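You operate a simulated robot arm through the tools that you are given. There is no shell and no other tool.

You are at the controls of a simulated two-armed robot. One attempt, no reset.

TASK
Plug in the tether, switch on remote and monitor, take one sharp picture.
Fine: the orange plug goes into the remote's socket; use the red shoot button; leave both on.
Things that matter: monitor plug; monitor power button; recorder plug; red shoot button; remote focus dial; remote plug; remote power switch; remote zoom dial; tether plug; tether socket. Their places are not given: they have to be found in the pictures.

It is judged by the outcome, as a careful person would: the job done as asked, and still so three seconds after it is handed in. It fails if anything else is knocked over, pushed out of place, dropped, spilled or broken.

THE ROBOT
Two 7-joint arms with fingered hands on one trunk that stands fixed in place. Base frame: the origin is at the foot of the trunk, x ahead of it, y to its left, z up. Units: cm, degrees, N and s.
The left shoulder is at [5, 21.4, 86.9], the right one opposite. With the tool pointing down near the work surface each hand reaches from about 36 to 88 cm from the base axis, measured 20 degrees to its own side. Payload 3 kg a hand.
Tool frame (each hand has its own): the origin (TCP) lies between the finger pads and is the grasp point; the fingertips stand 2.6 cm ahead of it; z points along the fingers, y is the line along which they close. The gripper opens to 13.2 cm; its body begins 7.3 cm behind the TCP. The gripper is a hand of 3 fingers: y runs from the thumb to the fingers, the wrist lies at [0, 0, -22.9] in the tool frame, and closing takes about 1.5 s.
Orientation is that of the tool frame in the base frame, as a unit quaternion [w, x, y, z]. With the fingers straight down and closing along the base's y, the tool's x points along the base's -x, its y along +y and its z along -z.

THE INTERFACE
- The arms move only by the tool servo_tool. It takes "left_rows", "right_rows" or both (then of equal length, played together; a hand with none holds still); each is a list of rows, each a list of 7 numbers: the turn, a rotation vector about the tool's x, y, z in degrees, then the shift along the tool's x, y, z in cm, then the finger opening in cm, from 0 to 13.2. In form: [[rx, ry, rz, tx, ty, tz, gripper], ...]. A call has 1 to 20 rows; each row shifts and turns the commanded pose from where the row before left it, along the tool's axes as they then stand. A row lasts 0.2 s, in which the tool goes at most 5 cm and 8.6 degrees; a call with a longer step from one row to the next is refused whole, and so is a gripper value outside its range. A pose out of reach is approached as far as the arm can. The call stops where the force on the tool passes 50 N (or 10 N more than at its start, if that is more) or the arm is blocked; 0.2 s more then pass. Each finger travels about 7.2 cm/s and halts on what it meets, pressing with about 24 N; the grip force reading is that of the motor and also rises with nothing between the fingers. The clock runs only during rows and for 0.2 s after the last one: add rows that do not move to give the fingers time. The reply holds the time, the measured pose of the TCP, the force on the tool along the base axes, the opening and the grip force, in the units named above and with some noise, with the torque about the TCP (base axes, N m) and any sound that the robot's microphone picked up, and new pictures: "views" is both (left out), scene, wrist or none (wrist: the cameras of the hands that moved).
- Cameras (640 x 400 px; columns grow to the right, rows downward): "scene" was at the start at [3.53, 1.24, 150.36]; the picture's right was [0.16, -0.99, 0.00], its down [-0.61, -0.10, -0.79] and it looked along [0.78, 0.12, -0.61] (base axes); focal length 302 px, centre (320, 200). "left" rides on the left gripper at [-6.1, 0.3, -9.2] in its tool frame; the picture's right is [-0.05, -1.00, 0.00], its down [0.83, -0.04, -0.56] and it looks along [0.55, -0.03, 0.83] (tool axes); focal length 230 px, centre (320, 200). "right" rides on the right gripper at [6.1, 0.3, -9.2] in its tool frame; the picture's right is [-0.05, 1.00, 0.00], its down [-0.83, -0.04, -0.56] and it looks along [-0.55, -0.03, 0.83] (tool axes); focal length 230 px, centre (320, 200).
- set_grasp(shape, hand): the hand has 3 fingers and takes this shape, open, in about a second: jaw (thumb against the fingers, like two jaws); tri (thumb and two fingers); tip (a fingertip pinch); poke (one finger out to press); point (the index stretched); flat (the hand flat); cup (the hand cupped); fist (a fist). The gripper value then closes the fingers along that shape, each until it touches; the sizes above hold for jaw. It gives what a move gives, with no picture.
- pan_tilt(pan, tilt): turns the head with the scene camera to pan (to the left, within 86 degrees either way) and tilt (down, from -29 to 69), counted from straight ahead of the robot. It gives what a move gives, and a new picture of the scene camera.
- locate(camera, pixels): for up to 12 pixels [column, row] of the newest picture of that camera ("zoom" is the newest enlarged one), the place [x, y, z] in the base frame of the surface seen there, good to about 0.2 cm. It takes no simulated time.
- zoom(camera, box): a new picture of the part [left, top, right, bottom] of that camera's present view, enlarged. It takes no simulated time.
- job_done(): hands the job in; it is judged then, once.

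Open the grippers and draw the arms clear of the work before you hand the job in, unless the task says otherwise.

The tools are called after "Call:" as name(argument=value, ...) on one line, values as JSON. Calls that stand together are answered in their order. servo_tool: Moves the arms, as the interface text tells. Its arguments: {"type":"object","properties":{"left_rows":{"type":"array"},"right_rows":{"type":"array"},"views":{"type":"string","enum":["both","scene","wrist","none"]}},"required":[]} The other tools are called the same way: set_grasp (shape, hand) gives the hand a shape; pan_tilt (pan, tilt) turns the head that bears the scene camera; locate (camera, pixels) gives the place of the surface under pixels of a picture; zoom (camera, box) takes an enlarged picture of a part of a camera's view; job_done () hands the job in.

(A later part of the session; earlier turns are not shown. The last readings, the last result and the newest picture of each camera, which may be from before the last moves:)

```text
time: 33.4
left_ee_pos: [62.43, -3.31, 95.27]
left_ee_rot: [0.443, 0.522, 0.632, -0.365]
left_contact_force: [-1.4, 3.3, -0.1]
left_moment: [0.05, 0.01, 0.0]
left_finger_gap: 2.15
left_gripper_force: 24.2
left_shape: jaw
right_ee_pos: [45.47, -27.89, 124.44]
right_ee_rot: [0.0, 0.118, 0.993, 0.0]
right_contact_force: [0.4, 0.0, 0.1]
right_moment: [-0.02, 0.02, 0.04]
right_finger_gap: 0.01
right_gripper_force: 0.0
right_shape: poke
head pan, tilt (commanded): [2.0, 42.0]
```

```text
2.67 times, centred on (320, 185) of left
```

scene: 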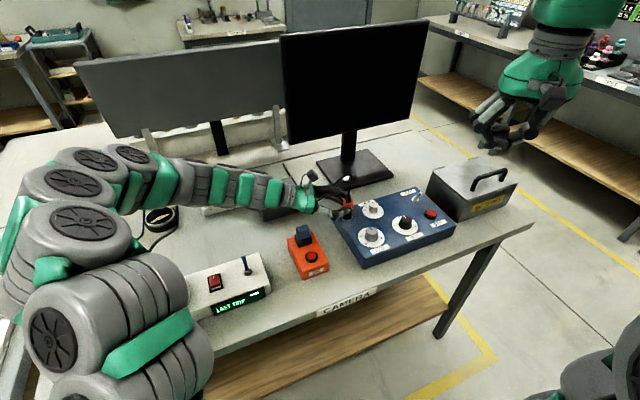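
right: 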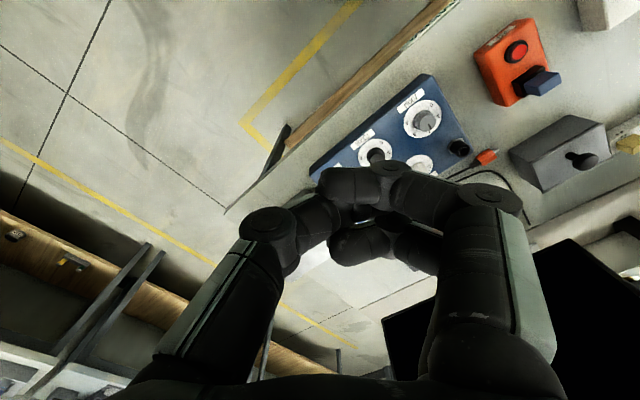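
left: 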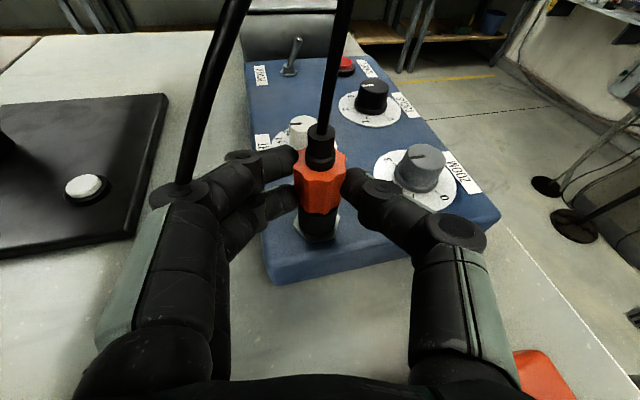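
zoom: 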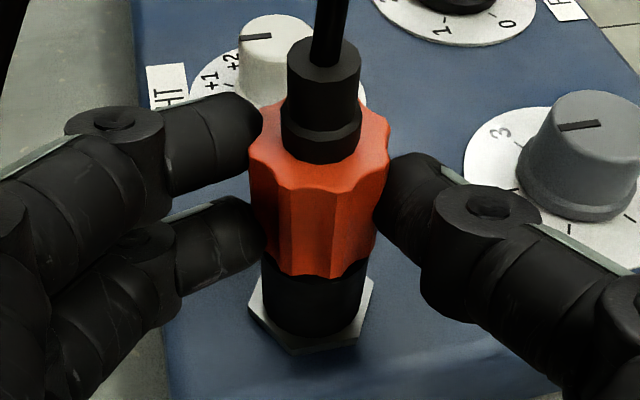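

The pin is in the socket (small 3 N lateral force). I'll nudge +y 0.1 cm and keep descending about 0.7 cm until it seats.

Call:
servo_tool(left_rows=[[0, 0, 0, 0.034, 0, -0.092, 0], [0, 0, 0, 0.19, 0, 0.068, 0], [0, 0, 0, 0.19, 0, 0.068, 0], [0, 0, 0, 0.19, 0, 0.068, 0], [0, 0, 0, 0.19, 0, 0.068, 0], [0, 0, 0, 0, 0, 0, 0]], views="both")

Call:
zoom(camera="scene", box=[325, 175, 375, 225])

Call:
zoom(camera="left", box=[270, 110, 370, 260])

```text
time: 34.8
left_ee_pos: [62.27, -3.27, 94.57]
left_ee_rot: [0.442, 0.522, 0.631, -0.365]
left_contact_force: [0.9, 5.6, 28.1]
left_moment: [-0.43, 0.01, 0.14]
left_finger_gap: 2.23
left_gripper_force: 23.8
left_shape: jaw
right_ee_pos: [45.43, -27.96, 124.32]
right_ee_rot: [0.0, 0.118, 0.993, 0.001]
right_contact_force: [-0.1, 0.2, 0.0]
right_moment: [0.02, 0.01, -0.01]
right_finger_gap: 0.0
right_gripper_force: 0.0
right_shape: poke
head pan, tilt (commanded): [2.0, 42.0]
heard: snap
```

scene: 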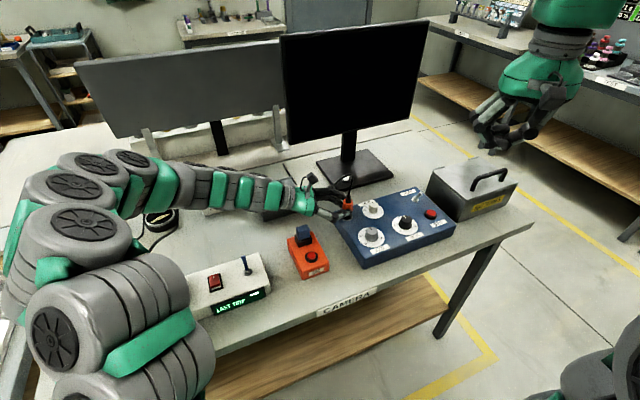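
left: 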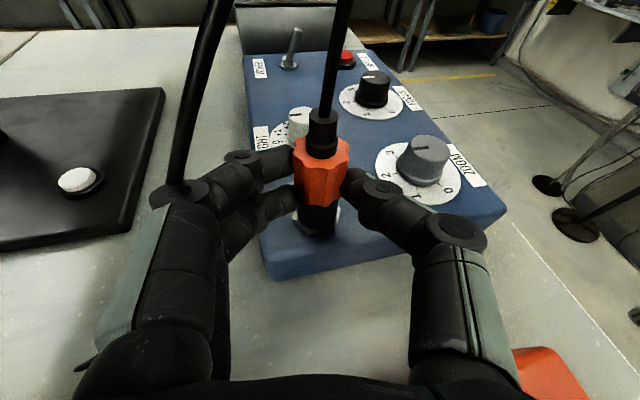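

```text
8.00 times, centred on (350, 200) of scene
```

zoom: 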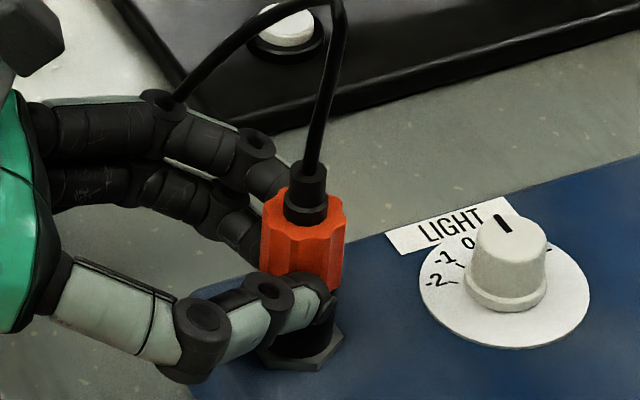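

```text
2.67 times, centred on (320, 185) of left
```

zoom: 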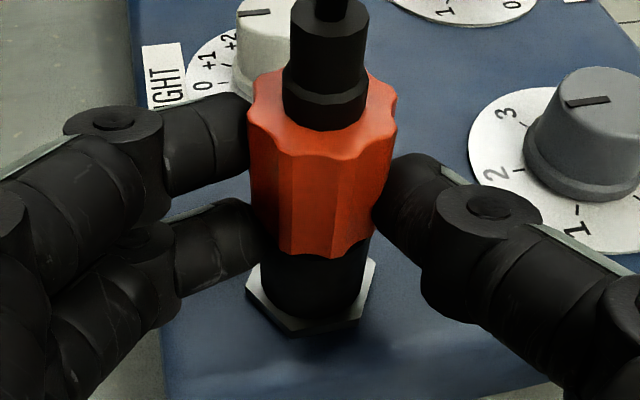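

A "snap" was heard with 28 N upward reaction: the plug has latched. I'll check the body's height against the rim before letting go.

Call:
locate(camera="zoom", pixels=[[318, 252], [318, 200], [318, 160], [318, 265], [325, 110], [325, 30], [315, 330], [290, 270], [350, 270]])

Call:
zoom(camera="scene", box=[320, 175, 480, 275])

Call:
locate(camera="zoom", pixels=[[172, 340], [540, 205], [375, 50], [445, 152], [402, 74]])

```text
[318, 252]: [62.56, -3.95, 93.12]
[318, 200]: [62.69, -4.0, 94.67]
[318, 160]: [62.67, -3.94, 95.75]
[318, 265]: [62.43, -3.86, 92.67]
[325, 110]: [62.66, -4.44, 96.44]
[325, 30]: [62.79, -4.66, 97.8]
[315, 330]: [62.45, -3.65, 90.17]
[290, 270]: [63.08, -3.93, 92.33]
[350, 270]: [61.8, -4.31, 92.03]
```

```text
4.00 times, centred on (400, 225) of scene
```

zoom: 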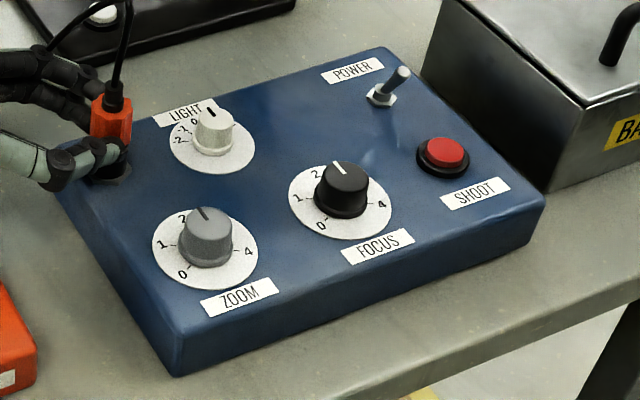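

```text
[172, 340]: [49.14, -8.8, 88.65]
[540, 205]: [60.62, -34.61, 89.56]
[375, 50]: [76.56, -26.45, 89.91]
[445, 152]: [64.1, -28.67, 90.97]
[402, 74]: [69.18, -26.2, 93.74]
```

Body bottom is at z≈93.0, flush with the rim, and the remote hasn't shifted. I'll open the fingers to 4.4 cm and back the hand straight out along its axis.

Call:
servo_tool(left_rows=[[0, 0, 0, 0, 0, 0, 2.8], [0, 0, 0, 0, 0, 0, 3.6], [0, 0, 0, 0, 0, 0, 4.4], [0, 0, 0, 0, 0, 0, 4.4], [0, 0, 0, 0, 0, -1.0, 4.4], [0, 0, 0, 0, 0, -1.5, 4.4], [0, 0, 0, 0, 0, -1.5, 4.4], [0, 0, 0, 0, 0, -1.5, 4.4]], views="both")

Call:
zoom(camera="scene", box=[280, 130, 420, 240])

Call:
zoom(camera="left", box=[220, 80, 420, 240])

```text
time: 36.6
left_ee_pos: [61.46, 1.69, 96.51]
left_ee_rot: [0.442, 0.523, 0.63, -0.367]
left_contact_force: [0.7, 0.1, -1.3]
left_moment: [-0.03, -0.01, 0.01]
left_finger_gap: 4.33
left_gripper_force: 0.0
left_shape: jaw
right_ee_pos: [45.45, -27.82, 124.4]
right_ee_rot: [0.0, 0.117, 0.993, 0.0]
right_contact_force: [-0.3, 0.2, 0.2]
right_moment: [-0.02, 0.01, 0.02]
right_finger_gap: 0.02
right_gripper_force: 0.1
right_shape: poke
head pan, tilt (commanded): [2.0, 42.0]
```

scene: 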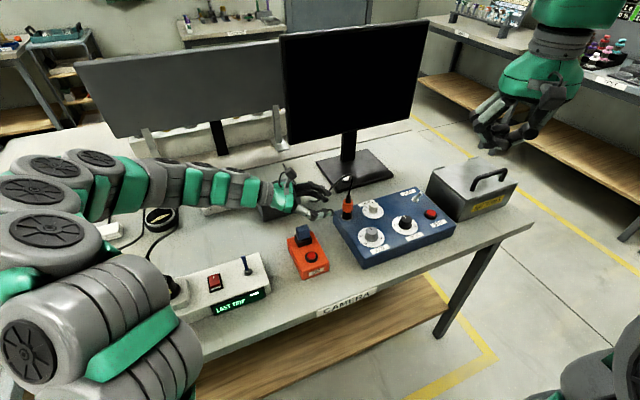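
left: 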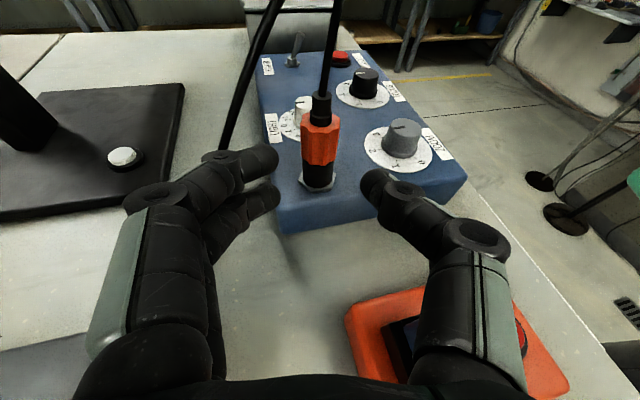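

```text
3.64 times, centred on (350, 185) of scene
```

zoom: 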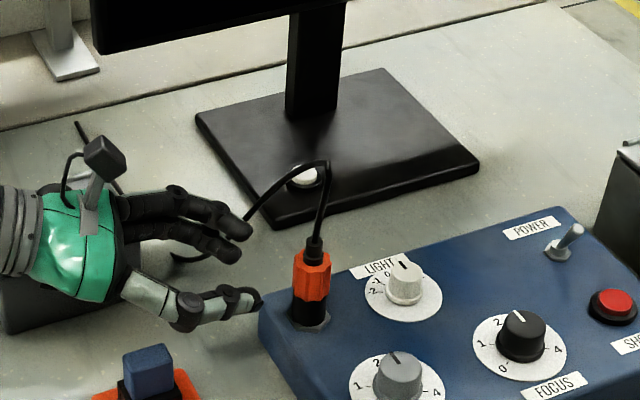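

```text
2.50 times, centred on (320, 160) of left
```

zoom: 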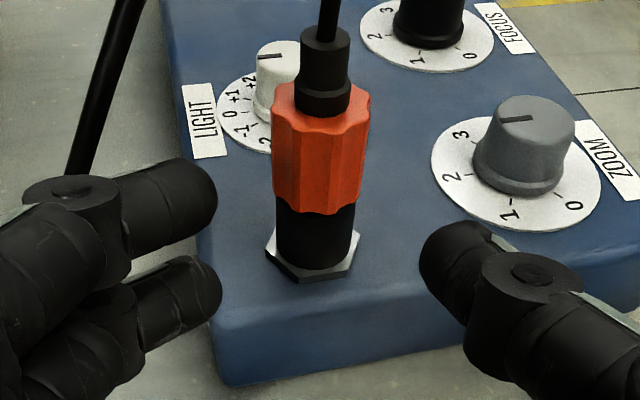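

The plug stands seated and upright in the socket. I'll pull the left hand further back and up, clear of the cable and boxes.

Call:
servo_tool(left_rows=[[0, 0, 0, 0, 0, -2, 4.4], [0, 0, 0, 0, 0, -2, 4.4], [0, 0, 0, 0, 0, -2, 4.4], [0, 0, 0, 0, 0, -2, 4.4], [0, 0, 0, -2.8, 0, -1.0, 4.4], [0, 0, 0, -2.8, 0, -1.0, 4.4], [0, 0, 0, -2.8, 0, -1.0, 4.4], [0, 0, 0, -2.8, 0, -1.0, 4.4], [0, 0, 0, -2.8, 0, -1.0, 4.4], [0, 0, 0, 0, 0, 0, 4.4]], views="both")

Call:
zoom(camera="scene", box=[240, 160, 480, 290])

```text
time: 38.8
left_ee_pos: [60.21, 9.25, 114.13]
left_ee_rot: [0.441, 0.523, 0.63, -0.366]
left_contact_force: [-1.1, -0.4, 0.4]
left_moment: [0.01, -0.02, 0.0]
left_finger_gap: 4.4
left_gripper_force: 0.0
left_shape: jaw
right_ee_pos: [45.41, -27.9, 124.44]
right_ee_rot: [0.0, 0.117, 0.993, 0.0]
right_contact_force: [0.4, 0.1, 0.3]
right_moment: [-0.04, -0.02, -0.04]
right_finger_gap: 0.0
right_gripper_force: 0.1
right_shape: poke
head pan, tilt (commanded): [2.0, 42.0]
```

scene: 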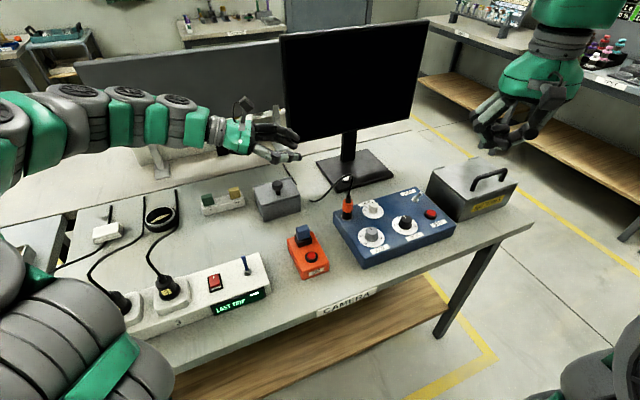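
left: 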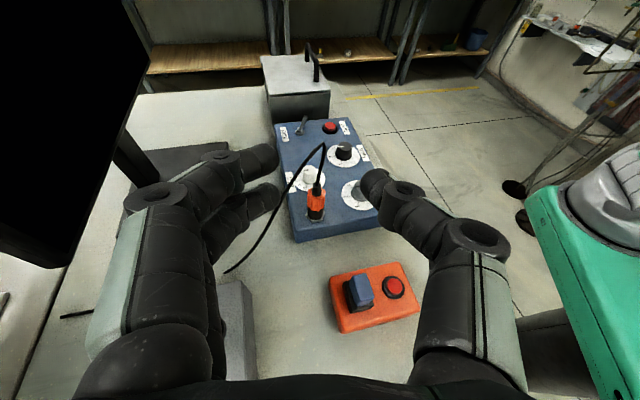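

```text
2.67 times, centred on (360, 225) of scene
```

zoom: 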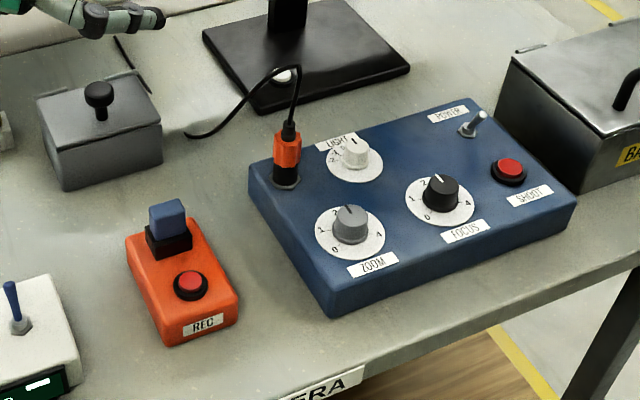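

The tether is in. Next the remote's power lever; I'll zoom on it for exact positions while setting the right hand to jaw.

Call:
set_grasp(hand="right", shape="jaw")

Call:
zoom(camera="scene", box=[395, 180, 445, 225])

Call:
locate(camera="zoom", pixels=[[330, 115], [318, 125], [305, 140], [290, 160], [283, 185], [250, 165], [313, 175], [283, 155], [422, 282], [422, 268], [378, 300], [465, 300]])

```text
time: 39.7
left_ee_pos: [60.12, 9.19, 114.03]
left_ee_rot: [0.443, 0.522, 0.631, -0.365]
left_contact_force: [-1.0, -1.1, 0.7]
left_moment: [-0.04, 0.0, -0.02]
left_finger_gap: 4.33
left_gripper_force: 0.0
left_shape: jaw
right_ee_pos: [45.47, -27.99, 124.3]
right_ee_rot: [0.0, 0.118, 0.993, -0.001]
right_contact_force: [-0.9, 0.6, -0.1]
right_moment: [0.01, -0.03, 0.02]
right_finger_gap: 13.18
right_gripper_force: 0.1
right_shape: jaw
head pan, tilt (commanded): [2.0, 42.0]
```

```text
8.89 times, centred on (420, 202) of scene
```

zoom: 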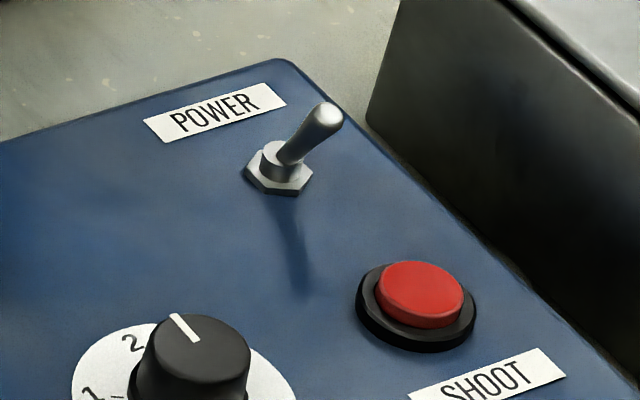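

```text
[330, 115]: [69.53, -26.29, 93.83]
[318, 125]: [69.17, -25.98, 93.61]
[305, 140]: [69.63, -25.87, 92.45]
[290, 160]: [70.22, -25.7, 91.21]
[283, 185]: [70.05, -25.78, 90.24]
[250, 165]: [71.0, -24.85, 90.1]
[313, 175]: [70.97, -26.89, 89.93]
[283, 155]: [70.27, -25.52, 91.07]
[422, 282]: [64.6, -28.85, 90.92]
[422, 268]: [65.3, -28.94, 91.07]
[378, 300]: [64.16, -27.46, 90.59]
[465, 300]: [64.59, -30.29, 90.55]
```

Lever base ≈ (70.7, −25.8), tip ≈ (69.5, −26.2, 94), leaning to the operator. I'll yaw the right hand so it closes along the push direction and bring it above the lever at z≈104.

Call:
servo_tool(right_rows=[[0, 0, 7.25, 0, 0, 0, 8], [0, 0, 7.25, 0, 0, 0, 6], [0, 0, 7.25, 0, 0, 0, 4], [0, 0, 7.25, 0, 0, 0, 4], [0, 0, 7.25, 0, 0, 0, 4], [0, 0, 7.25, 0, 0, 0, 4], [0, 0, 7.25, 0, 0, 0, 4], [0, 0, 0, -1.089, 2.805, 2.5, 4], [0, 0, 0, -1.089, 2.805, 2.5, 4], [0, 0, 0, -1.089, 2.805, 2.5, 4], [0, 0, 0, -1.089, 2.805, 2.5, 4], [0, 0, 0, -1.089, 2.805, 2.5, 4], [0, 0, 0, -1.089, 2.805, 2.5, 4], [0, 0, 0, -1.089, 2.805, 2.5, 4], [0, 0, 0, -1.089, 2.805, 2.5, 4], [0, 0, 0, 0, 0, 0, 4]], views="both")

Call:
zoom(camera="right", box=[200, 60, 440, 240])

Call:
zoom(camera="scene", box=[340, 100, 480, 230])

```text
time: 43.1
left_ee_pos: [60.24, 9.1, 114.12]
left_ee_rot: [0.443, 0.522, 0.631, -0.365]
left_contact_force: [0.0, 0.2, -0.4]
left_moment: [0.0, 0.0, 0.0]
left_finger_gap: 4.36
left_gripper_force: 0.2
left_shape: jaw
right_ee_pos: [69.48, -26.09, 104.33]
right_ee_rot: [0.0, 0.531, 0.847, 0.001]
right_contact_force: [0.1, -0.2, -0.5]
right_moment: [-0.02, -0.01, -0.02]
right_finger_gap: 4.03
right_gripper_force: 0.1
right_shape: jaw
head pan, tilt (commanded): [2.0, 42.0]
```

scene: 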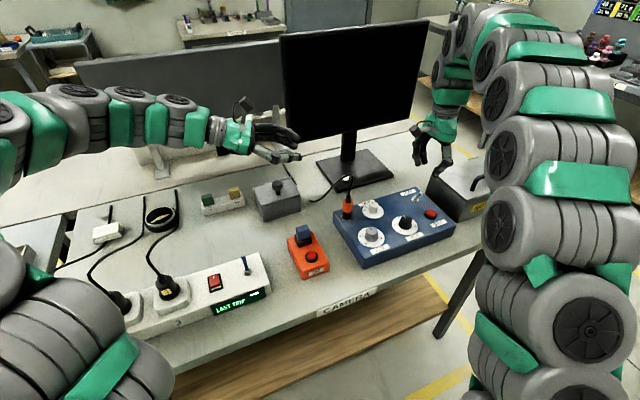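
right: 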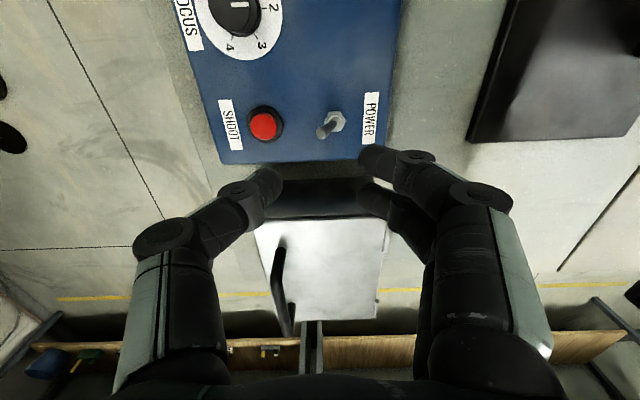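

```text
2.22 times, centred on (320, 150) of right
```

zoom: 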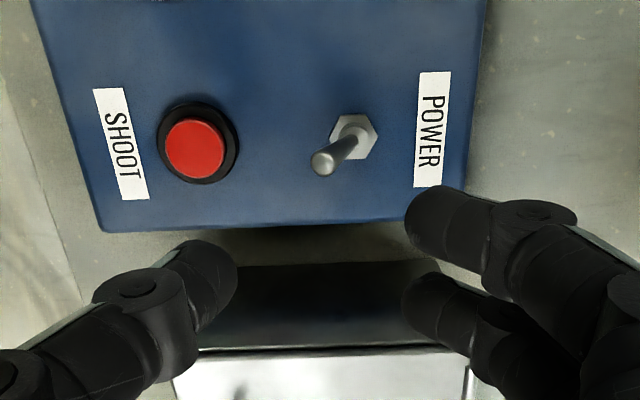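

```text
3.08 times, centred on (410, 165) of scene
```

zoom: 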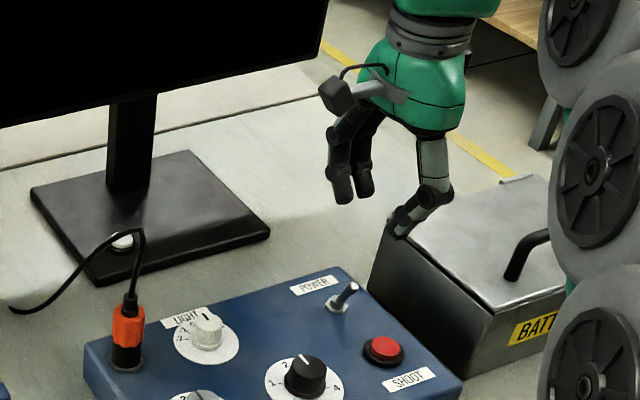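

In the right wrist view the lever's tip is at (322,160) of the zoom, nut at (355,135). I'll locate these for confirmation.

Call:
zoom(camera="right", box=[240, 60, 400, 160])

Call:
locate(camera="zoom", pixels=[[322, 270], [345, 245], [370, 230], [375, 200], [405, 235], [100, 240]])

```text
4.00 times, centred on (320, 110) of right
```

zoom: 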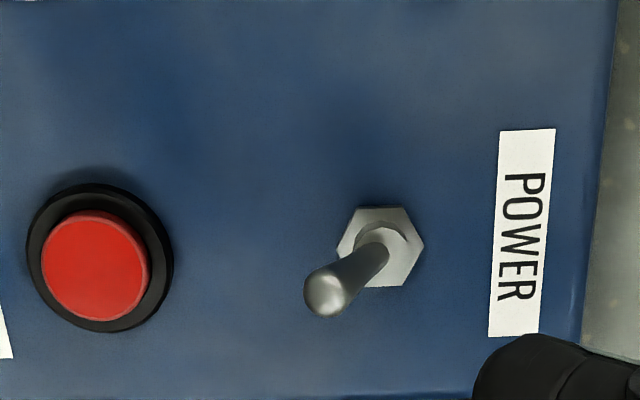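

```text
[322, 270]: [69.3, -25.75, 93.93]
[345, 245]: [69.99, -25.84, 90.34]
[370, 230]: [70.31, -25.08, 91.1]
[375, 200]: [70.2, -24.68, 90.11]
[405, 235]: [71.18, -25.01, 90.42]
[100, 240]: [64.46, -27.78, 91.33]
```

Lever tip is centred between thumb and fingers. I'll descend 9.8 cm so the fingertips straddle the lever at about z=92.

Call:
servo_tool(right_rows=[[0, 0, 0, 0, 0, 2.6, 4], [0, 0, 0, 0, 0, 2.6, 4], [0, 0, 0, 0, 0, 2.4, 4], [0, 0, 0, 0, 0, 1.4, 4], [0, 0, 0, 0, 0, 0.8, 4], [0, 0, 0, 0, 0, 0, 4]], views="both")

Call:
zoom(camera="right", box=[200, 100, 440, 250])

Call:
zoom(camera="scene", box=[360, 140, 460, 230])

Call:
zoom(camera="left", box=[240, 80, 400, 200])

```text
time: 44.5
left_ee_pos: [60.07, 9.12, 114.03]
left_ee_rot: [0.442, 0.522, 0.631, -0.366]
left_contact_force: [0.1, -0.2, -0.2]
left_moment: [-0.03, -0.01, -0.02]
left_finger_gap: 4.37
left_gripper_force: 0.1
left_shape: jaw
right_ee_pos: [69.56, -25.91, 94.65]
right_ee_rot: [0.0, 0.531, 0.847, 0.0]
right_contact_force: [-0.5, -1.0, -0.7]
right_moment: [-0.03, -0.03, 0.02]
right_finger_gap: 4.01
right_gripper_force: 0.0
right_shape: jaw
head pan, tilt (commanded): [2.0, 42.0]
```

scene: 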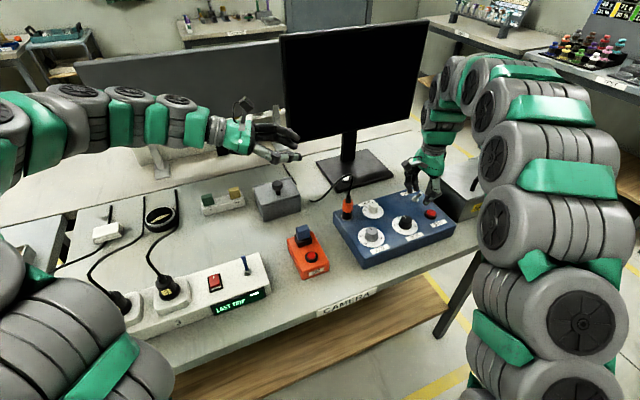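
right: 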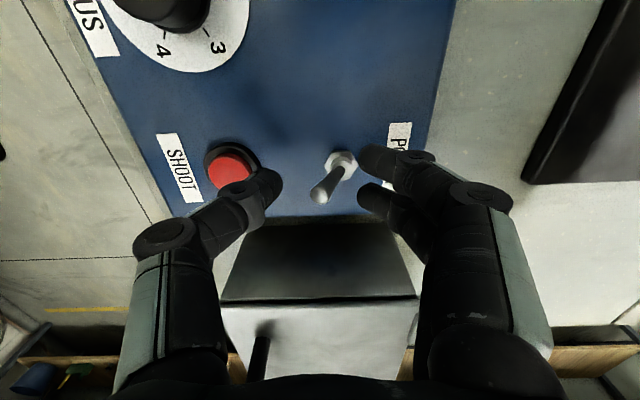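

```text
2.67 times, centred on (320, 175) of right
```

zoom: 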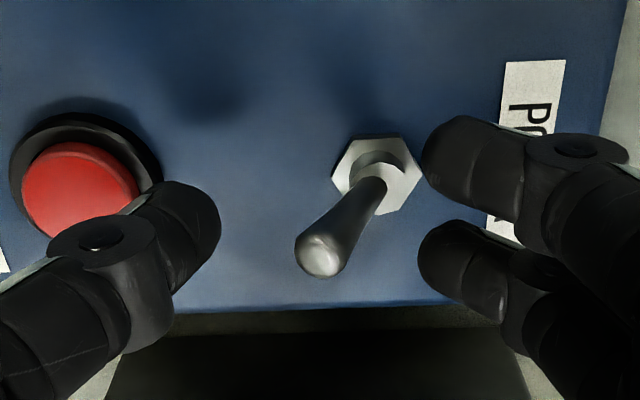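

```text
4.44 times, centred on (410, 185) of scene
```

zoom: 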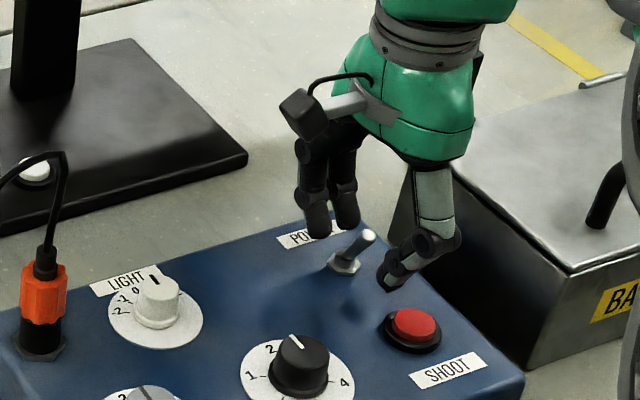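

```text
3.33 times, centred on (320, 140) of left
```

zoom: 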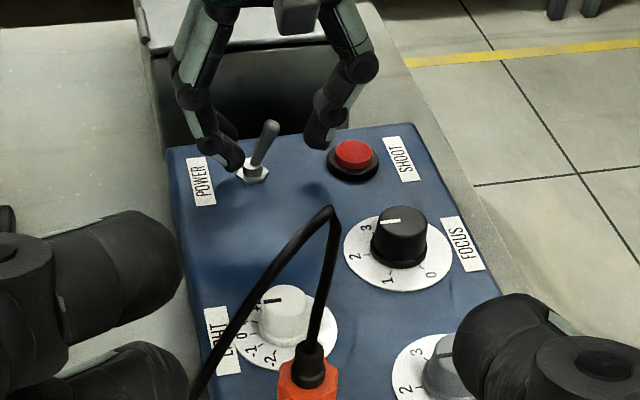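

Thumb (at 205,220 in the right zoom) is in front of the lever and the fingers behind it. I'll push along +u 3.6 cm with the thumb to flip the lever.

Call:
servo_tool(right_rows=[[0, 0, 0, 0, 0.6, 0, 4], [0, 0, 0, 0, 0.6, 0, 4], [0, 0, 0, 0, 0.6, 0, 4], [0, 0, 0, 0, 0.6, 0, 4], [0, 0, 0, 0, 0.6, 0, 4], [0, 0, 0, 0, 0.6, 0, 4], [0, 0, 0, 0, 0, 0, 4]], views="both")

Call:
zoom(camera="left", box=[240, 80, 400, 200])

Call:
zoom(camera="right", box=[200, 100, 440, 250])

```text
time: 46.1
left_ee_pos: [60.14, 9.18, 114.08]
left_ee_rot: [0.442, 0.523, 0.631, -0.365]
left_contact_force: [-0.7, -0.2, -0.2]
left_moment: [-0.03, 0.0, 0.01]
left_finger_gap: 4.37
left_gripper_force: 0.0
left_shape: jaw
right_ee_pos: [72.73, -24.4, 94.6]
right_ee_rot: [0.0, 0.532, 0.847, 0.0]
right_contact_force: [-0.1, -0.3, 0.5]
right_moment: [0.04, 0.01, 0.01]
right_finger_gap: 4.01
right_gripper_force: 0.1
right_shape: jaw
head pan, tilt (commanded): [2.0, 42.0]
```

scene: 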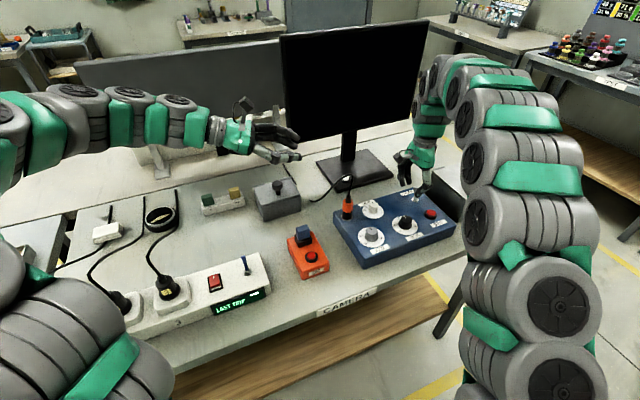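
right: 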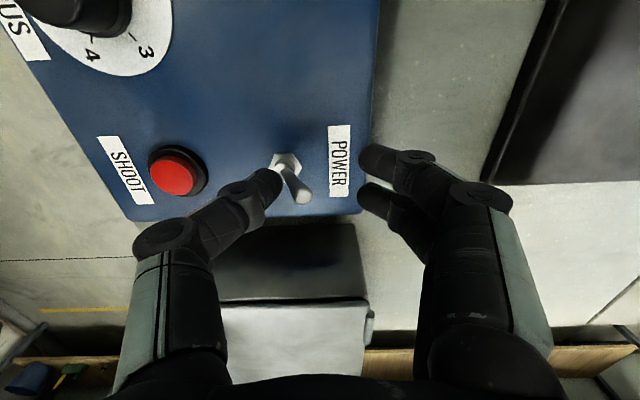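

```text
3.33 times, centred on (320, 140) of left
```

zoom: 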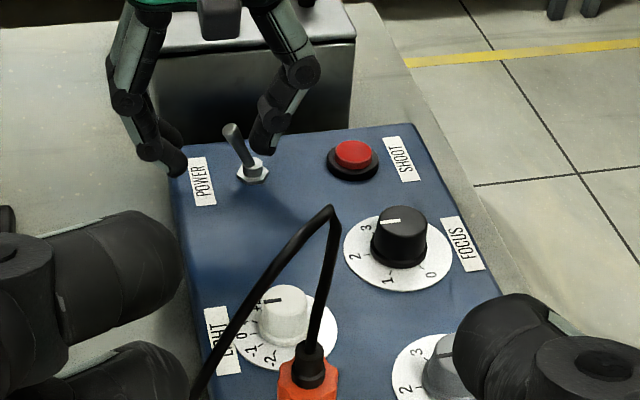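

```text
2.67 times, centred on (320, 175) of right
```

zoom: 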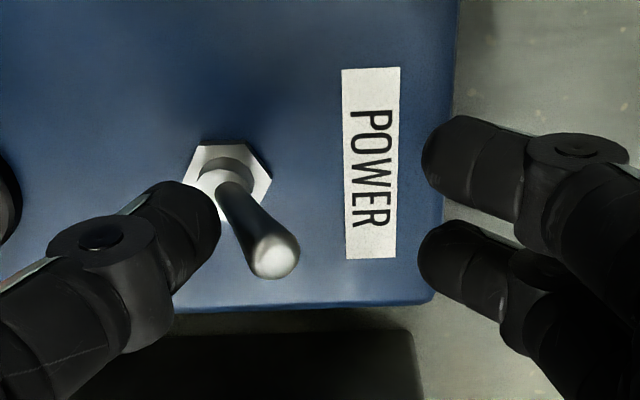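

The lever now leans back toward the POWER label, i.e. flipped. I'll raise the right hand clear and check the strip display for any trip.

Call:
servo_tool(right_rows=[[0, 0, 0, 0, -0.3, -1.5, 4], [0, 0, 0, 0, 0, -3, 4], [0, 0, 0, 0, 0, -3, 4], [0, 0, 0, 0, 0, -3, 4], [0, 0, 0, 0, 0, -3, 4]], views="scene")

Call:
zoom(camera="scene", box=[190, 245, 290, 325])

Call:
zoom(camera="scene", box=[310, 130, 470, 230])

```text
time: 47.3
left_ee_pos: [60.24, 9.07, 114.0]
left_ee_rot: [0.442, 0.522, 0.631, -0.366]
left_contact_force: [-0.1, 0.1, -0.3]
left_moment: [0.01, 0.02, 0.03]
left_finger_gap: 4.36
left_gripper_force: 0.1
left_shape: jaw
right_ee_pos: [72.12, -24.64, 108.13]
right_ee_rot: [-0.001, 0.531, 0.847, -0.001]
right_contact_force: [-0.7, 0.3, 0.4]
right_moment: [0.01, 0.0, 0.01]
right_finger_gap: 4.02
right_gripper_force: 0.1
right_shape: jaw
head pan, tilt (commanded): [2.0, 42.0]
```

scene: 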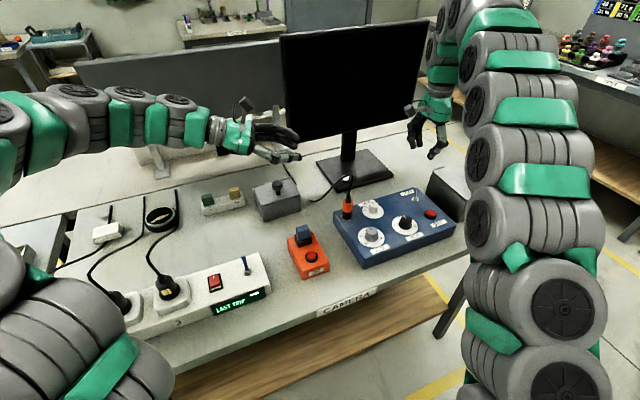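

```text
5.00 times, centred on (240, 285) of scene
```

zoom: 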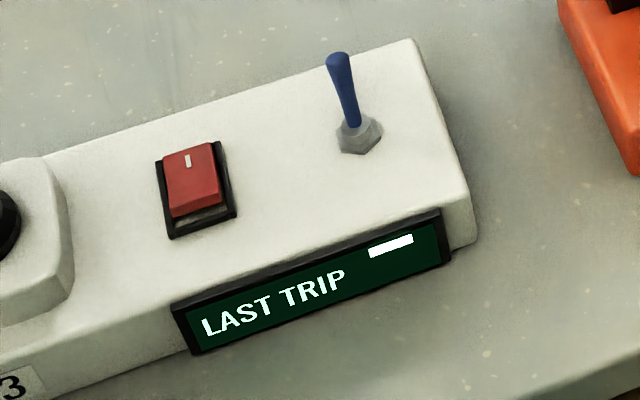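

```text
4.00 times, centred on (390, 180) of scene
```

zoom: 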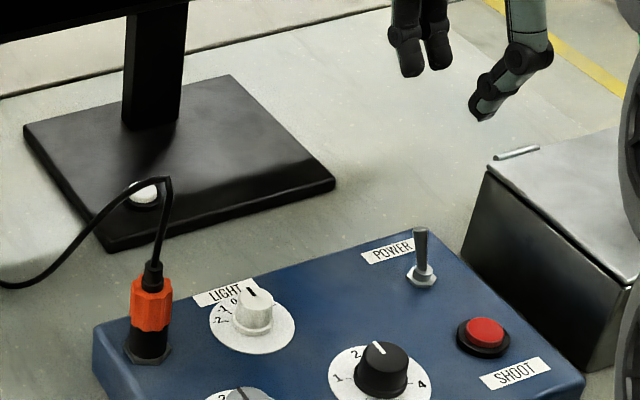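

The lever reads as flipped and there's no trip. Now the monitor's white button (about 84, −5.5, 87.6): I'll close the right hand in "tip" shape as a pointer and tilt it 30° forward, staying here, then look.

Call:
locate(camera="zoom", pixels=[[422, 232], [422, 250], [422, 275], [140, 193], [150, 192], [132, 198], [145, 203], [135, 185]])

Call:
set_grasp(hand="right", shape="tip")

Call:
servo_tool(right_rows=[[-7.5, 0, 0, 0, 0, 0, 6], [-7.5, 0, 0, 0, 0, 0, 3], [-7.5, 0, 0, 0, 0, 0, 0], [-7.5, 0, 0, 0, 0, 0, 0], [0, 0, 0, 0, 0, 0, 0], [0, 0, 0, 0, 0, 0, 0], [0, 0, 0, 0, 0, 0, 0]], views="both")

Call:
zoom(camera="right", box=[200, 60, 440, 260])

```text
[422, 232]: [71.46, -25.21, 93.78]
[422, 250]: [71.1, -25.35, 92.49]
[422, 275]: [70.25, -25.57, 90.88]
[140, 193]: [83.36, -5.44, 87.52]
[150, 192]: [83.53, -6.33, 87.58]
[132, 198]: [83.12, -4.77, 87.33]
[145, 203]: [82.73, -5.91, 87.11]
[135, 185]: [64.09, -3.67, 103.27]
```

```text
time: 48.2
left_ee_pos: [60.09, 9.29, 114.0]
left_ee_rot: [0.442, 0.522, 0.631, -0.365]
left_contact_force: [0.6, -0.1, 0.2]
left_moment: [-0.04, -0.02, -0.04]
left_finger_gap: 4.37
left_gripper_force: 0.0
left_shape: jaw
right_ee_pos: [72.12, -24.57, 107.97]
right_ee_rot: [0.0, 0.531, 0.847, 0.0]
right_contact_force: [0.5, 0.0, -0.5]
right_moment: [0.01, 0.02, -0.01]
right_finger_gap: 13.17
right_gripper_force: 0.0
right_shape: tip
head pan, tilt (commanded): [2.0, 42.0]
```

```text
time: 49.8
left_ee_pos: [59.97, 9.23, 114.04]
left_ee_rot: [0.441, 0.523, 0.631, -0.366]
left_contact_force: [-0.6, -0.1, 0.3]
left_moment: [-0.02, -0.01, 0.01]
left_finger_gap: 4.36
left_gripper_force: 0.0
left_shape: jaw
right_ee_pos: [72.41, -24.53, 108.15]
right_ee_rot: [0.137, 0.513, 0.818, 0.219]
right_contact_force: [0.4, -0.1, -0.8]
right_moment: [0.02, 0.01, 0.0]
right_finger_gap: 0.0
right_gripper_force: 23.6
right_shape: tip
head pan, tilt (commanded): [2.0, 42.0]
```

scene: 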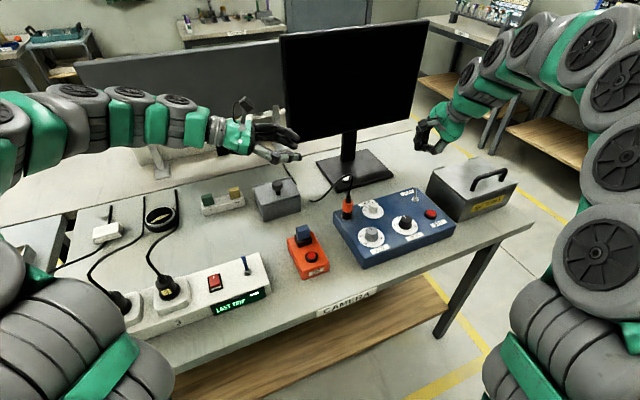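
right: 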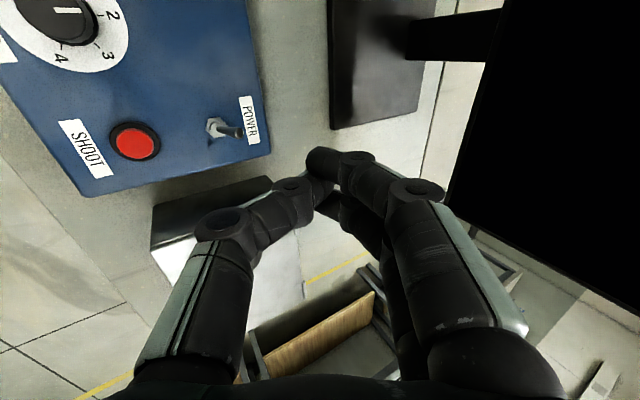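

```text
2.00 times, centred on (320, 160) of right
```

zoom: 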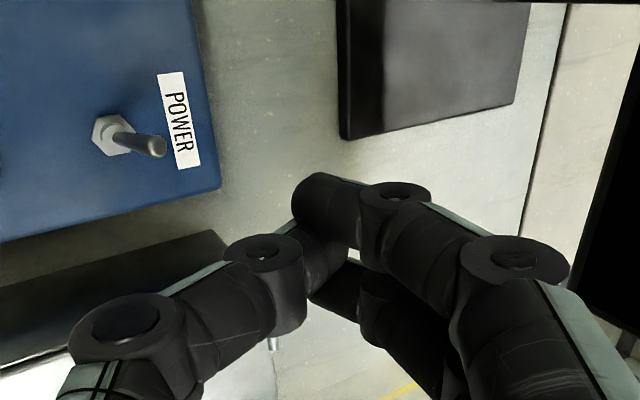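

Lever tip confirmed at (71.5,−25.2), flipped. I'll measure where the closed fingertips actually are relative to the TCP (72.4,−24.5,108.15).

Call:
locate(camera="right", pixels=[[314, 158], [325, 150], [312, 175], [330, 190], [325, 215]])

Call:
zoom(camera="scene", box=[400, 100, 480, 165])

Call:
locate(camera="zoom", pixels=[[245, 385], [230, 365], [130, 350], [140, 320], [200, 395], [170, 375], [215, 385], [140, 365]])

```text
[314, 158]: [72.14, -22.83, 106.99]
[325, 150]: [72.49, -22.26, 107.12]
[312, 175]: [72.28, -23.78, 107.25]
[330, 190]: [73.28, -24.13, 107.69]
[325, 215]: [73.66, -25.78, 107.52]
```

```text
6.15 times, centred on (440, 132) of scene
```

zoom: 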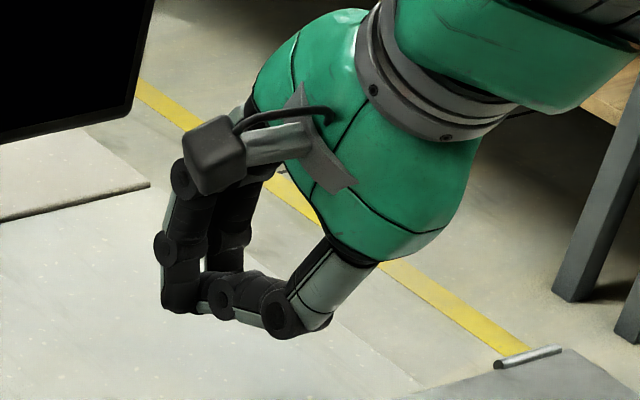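

```text
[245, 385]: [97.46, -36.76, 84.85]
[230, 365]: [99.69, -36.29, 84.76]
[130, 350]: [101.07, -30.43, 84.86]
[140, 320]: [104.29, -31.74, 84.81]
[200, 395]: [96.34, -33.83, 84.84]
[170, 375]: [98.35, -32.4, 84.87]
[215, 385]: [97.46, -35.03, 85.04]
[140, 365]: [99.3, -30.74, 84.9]
```

The closed pinch has low-hanging knuckles when tilted this way. I'll re-orient: undo the tilt, yaw −90° so the hand's thin side faces the screen, then tilt 30° forward so one fingertip is lowest.

Call:
servo_tool(right_rows=[[7.5, 0, 0, 0, 0, 0, 0], [7.5, 0, 0, 0, 0, 0, 0], [7.5, 0, 0, 0, 0, 0, 0], [7.5, 0, 0, 0, 0, 0, 0], [0, 0, -8.18, 0, 0, 0, 0], [0, 0, -8.18, 0, 0, 0, 0], [0, 0, -8.18, 0, 0, 0, 0], [0, 0, -8.18, 0, 0, 0, 0], [0, 0, -8.18, 0, 0, 0, 0], [0, 0, -8.18, 0, 0, 0, 0], [0, 0, -8.18, 0, 0, 0, 0], [0, 0, -8.18, 0, 0, 0, 0], [0, 0, -8.18, 0, 0, 0, 0], [0, 0, -8.18, 0, 0, 0, 0], [0, 0, -8.2, 0, 0, 0, 0], [0, -7.5, 0, 0, 0, 0, 0], [0, -7.5, 0, 0, 0, 0, 0], [0, -7.5, 0, 0, 0, 0, 0], [0, -7.5, 0, 0, 0, 0, 0], [0, 0, 0, 0, 0, 0, 0]], views="both")

Call:
zoom(camera="scene", box=[380, 90, 480, 180])

```text
time: 54.0
left_ee_pos: [60.07, 9.04, 113.96]
left_ee_rot: [0.442, 0.523, 0.631, -0.365]
left_contact_force: [0.4, 0.2, -0.2]
left_moment: [0.01, -0.05, 0.01]
left_finger_gap: 4.36
left_gripper_force: 0.1
left_shape: jaw
right_ee_pos: [72.51, -24.45, 107.98]
right_ee_rot: [0.253, -0.216, 0.941, 0.057]
right_contact_force: [-0.1, 0.2, 0.0]
right_moment: [-0.02, -0.01, -0.03]
right_finger_gap: 0.0
right_gripper_force: 23.6
right_shape: tip
head pan, tilt (commanded): [2.0, 42.0]
```

scene: 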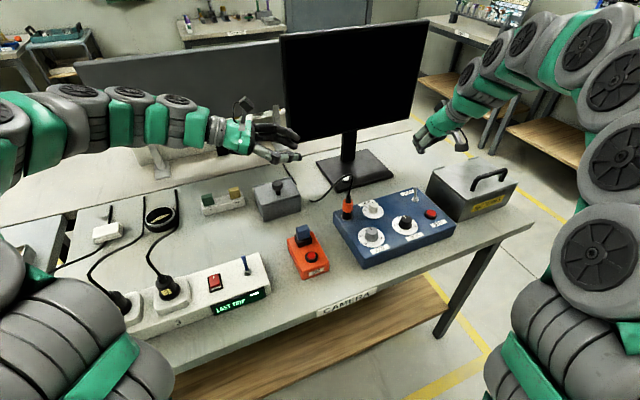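
right: 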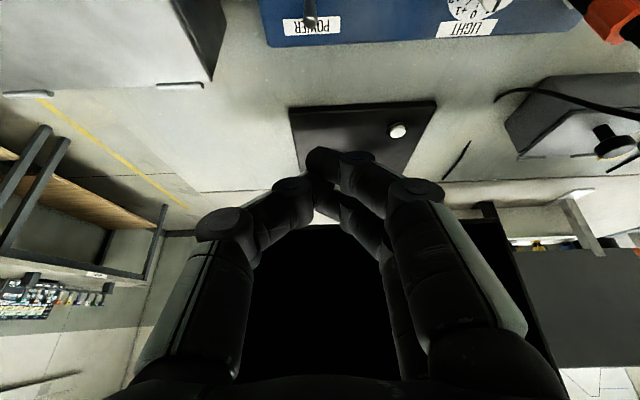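

```text
4.44 times, centred on (430, 135) of scene
```

zoom: 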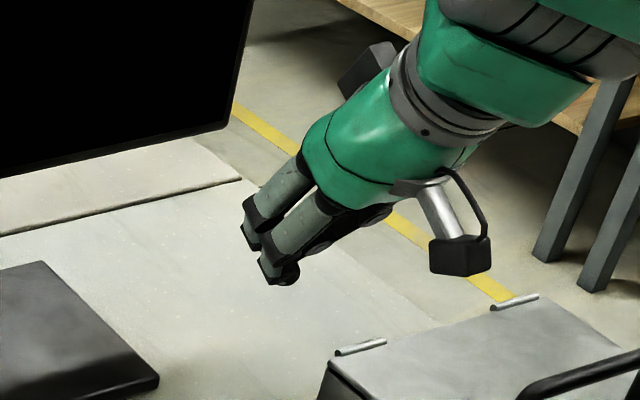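

Good posture: the button is visible at (397,130) in the right wrist view. I'll locate button and fingertips from here.

Call:
zoom(camera="right", box=[260, 90, 440, 210])

Call:
locate(camera="zoom", pixels=[[490, 145], [478, 148], [510, 142], [490, 133], [492, 160], [225, 235], [215, 215], [240, 250], [210, 290], [230, 215]])

```text
3.33 times, centred on (350, 150) of right
```

zoom: 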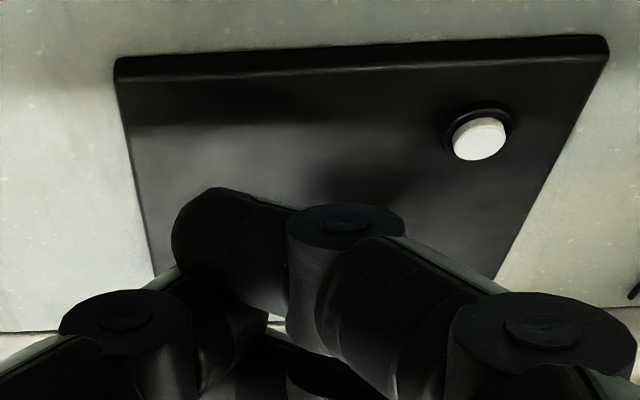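

```text
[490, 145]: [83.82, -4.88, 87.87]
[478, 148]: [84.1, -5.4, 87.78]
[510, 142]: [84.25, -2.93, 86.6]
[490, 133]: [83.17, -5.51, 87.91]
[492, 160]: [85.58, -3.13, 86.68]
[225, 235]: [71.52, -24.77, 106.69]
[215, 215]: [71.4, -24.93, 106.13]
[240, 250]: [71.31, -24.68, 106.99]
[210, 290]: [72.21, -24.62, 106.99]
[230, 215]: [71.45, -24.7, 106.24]
```

Button centre ≈ (83.65, −5.4, 87.8). I'll move the right hand over it, staying at z≈100.

Call:
servo_tool(right_rows=[[0, 0, 0, -1.986, 2.055, 2.685, 0], [0, 0, 0, -1.986, 2.055, 2.685, 0], [0, 0, 0, -1.986, 2.055, 2.685, 0], [0, 0, 0, -1.986, 2.055, 2.685, 0], [0, 0, 0, -1.986, 2.055, 2.685, 0], [0, 0, 0, -1.986, 2.055, 2.685, 0], [0, 0, 0, 0, 0, 0, 0]], views="both")

Call:
zoom(camera="right", box=[220, 60, 440, 220])

Call:
zoom(camera="left", box=[0, 0, 640, 400])

```text
time: 55.6
left_ee_pos: [60.13, 9.16, 114.06]
left_ee_rot: [0.443, 0.522, 0.631, -0.365]
left_contact_force: [1.2, 0.4, 0.3]
left_moment: [0.02, 0.02, -0.02]
left_finger_gap: 4.36
left_gripper_force: 0.0
left_shape: jaw
right_ee_pos: [83.61, -5.37, 100.34]
right_ee_rot: [0.251, -0.216, 0.942, 0.058]
right_contact_force: [0.3, -0.1, -0.7]
right_moment: [0.0, 0.0, -0.02]
right_finger_gap: 0.0
right_gripper_force: 23.8
right_shape: tip
head pan, tilt (commanded): [2.0, 42.0]
```

scene: 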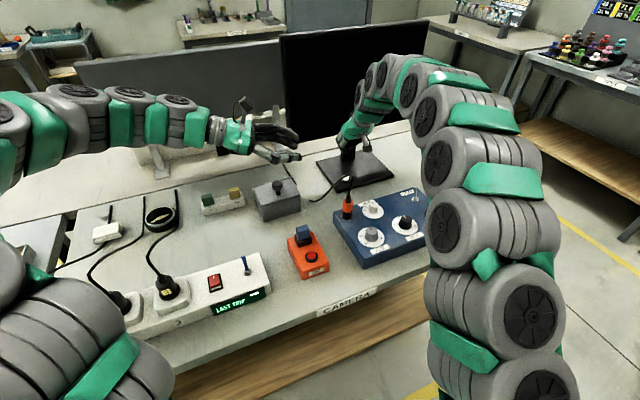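
right: 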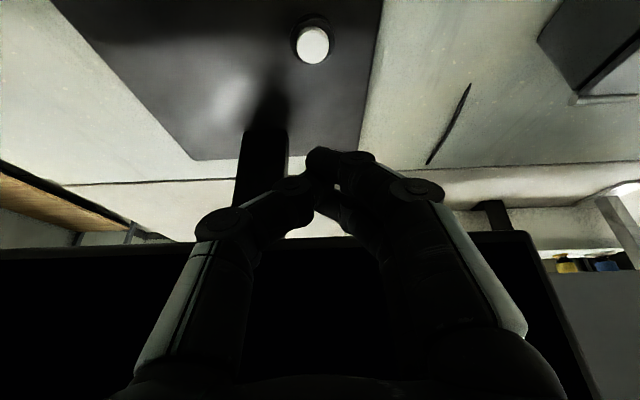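

```text
2.50 times, centred on (330, 140) of right
```

zoom: 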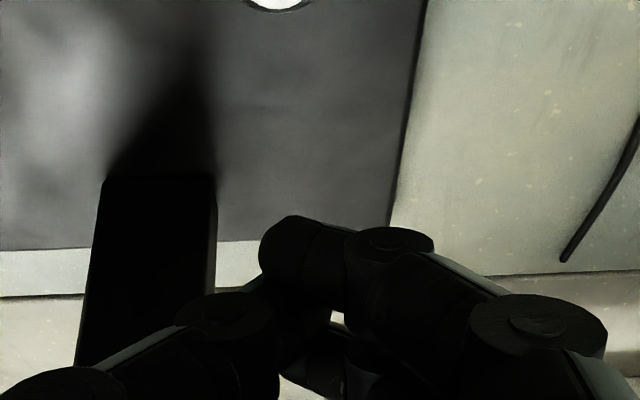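

```text
1.00 times, centred on (320, 200) of left (not enlarged: the box is as wide or as high as the picture)
```

zoom: 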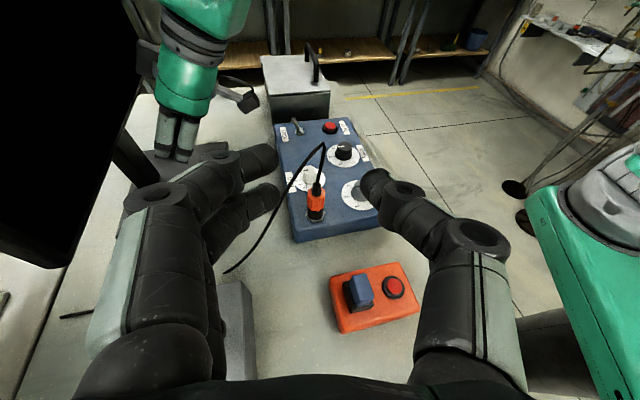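

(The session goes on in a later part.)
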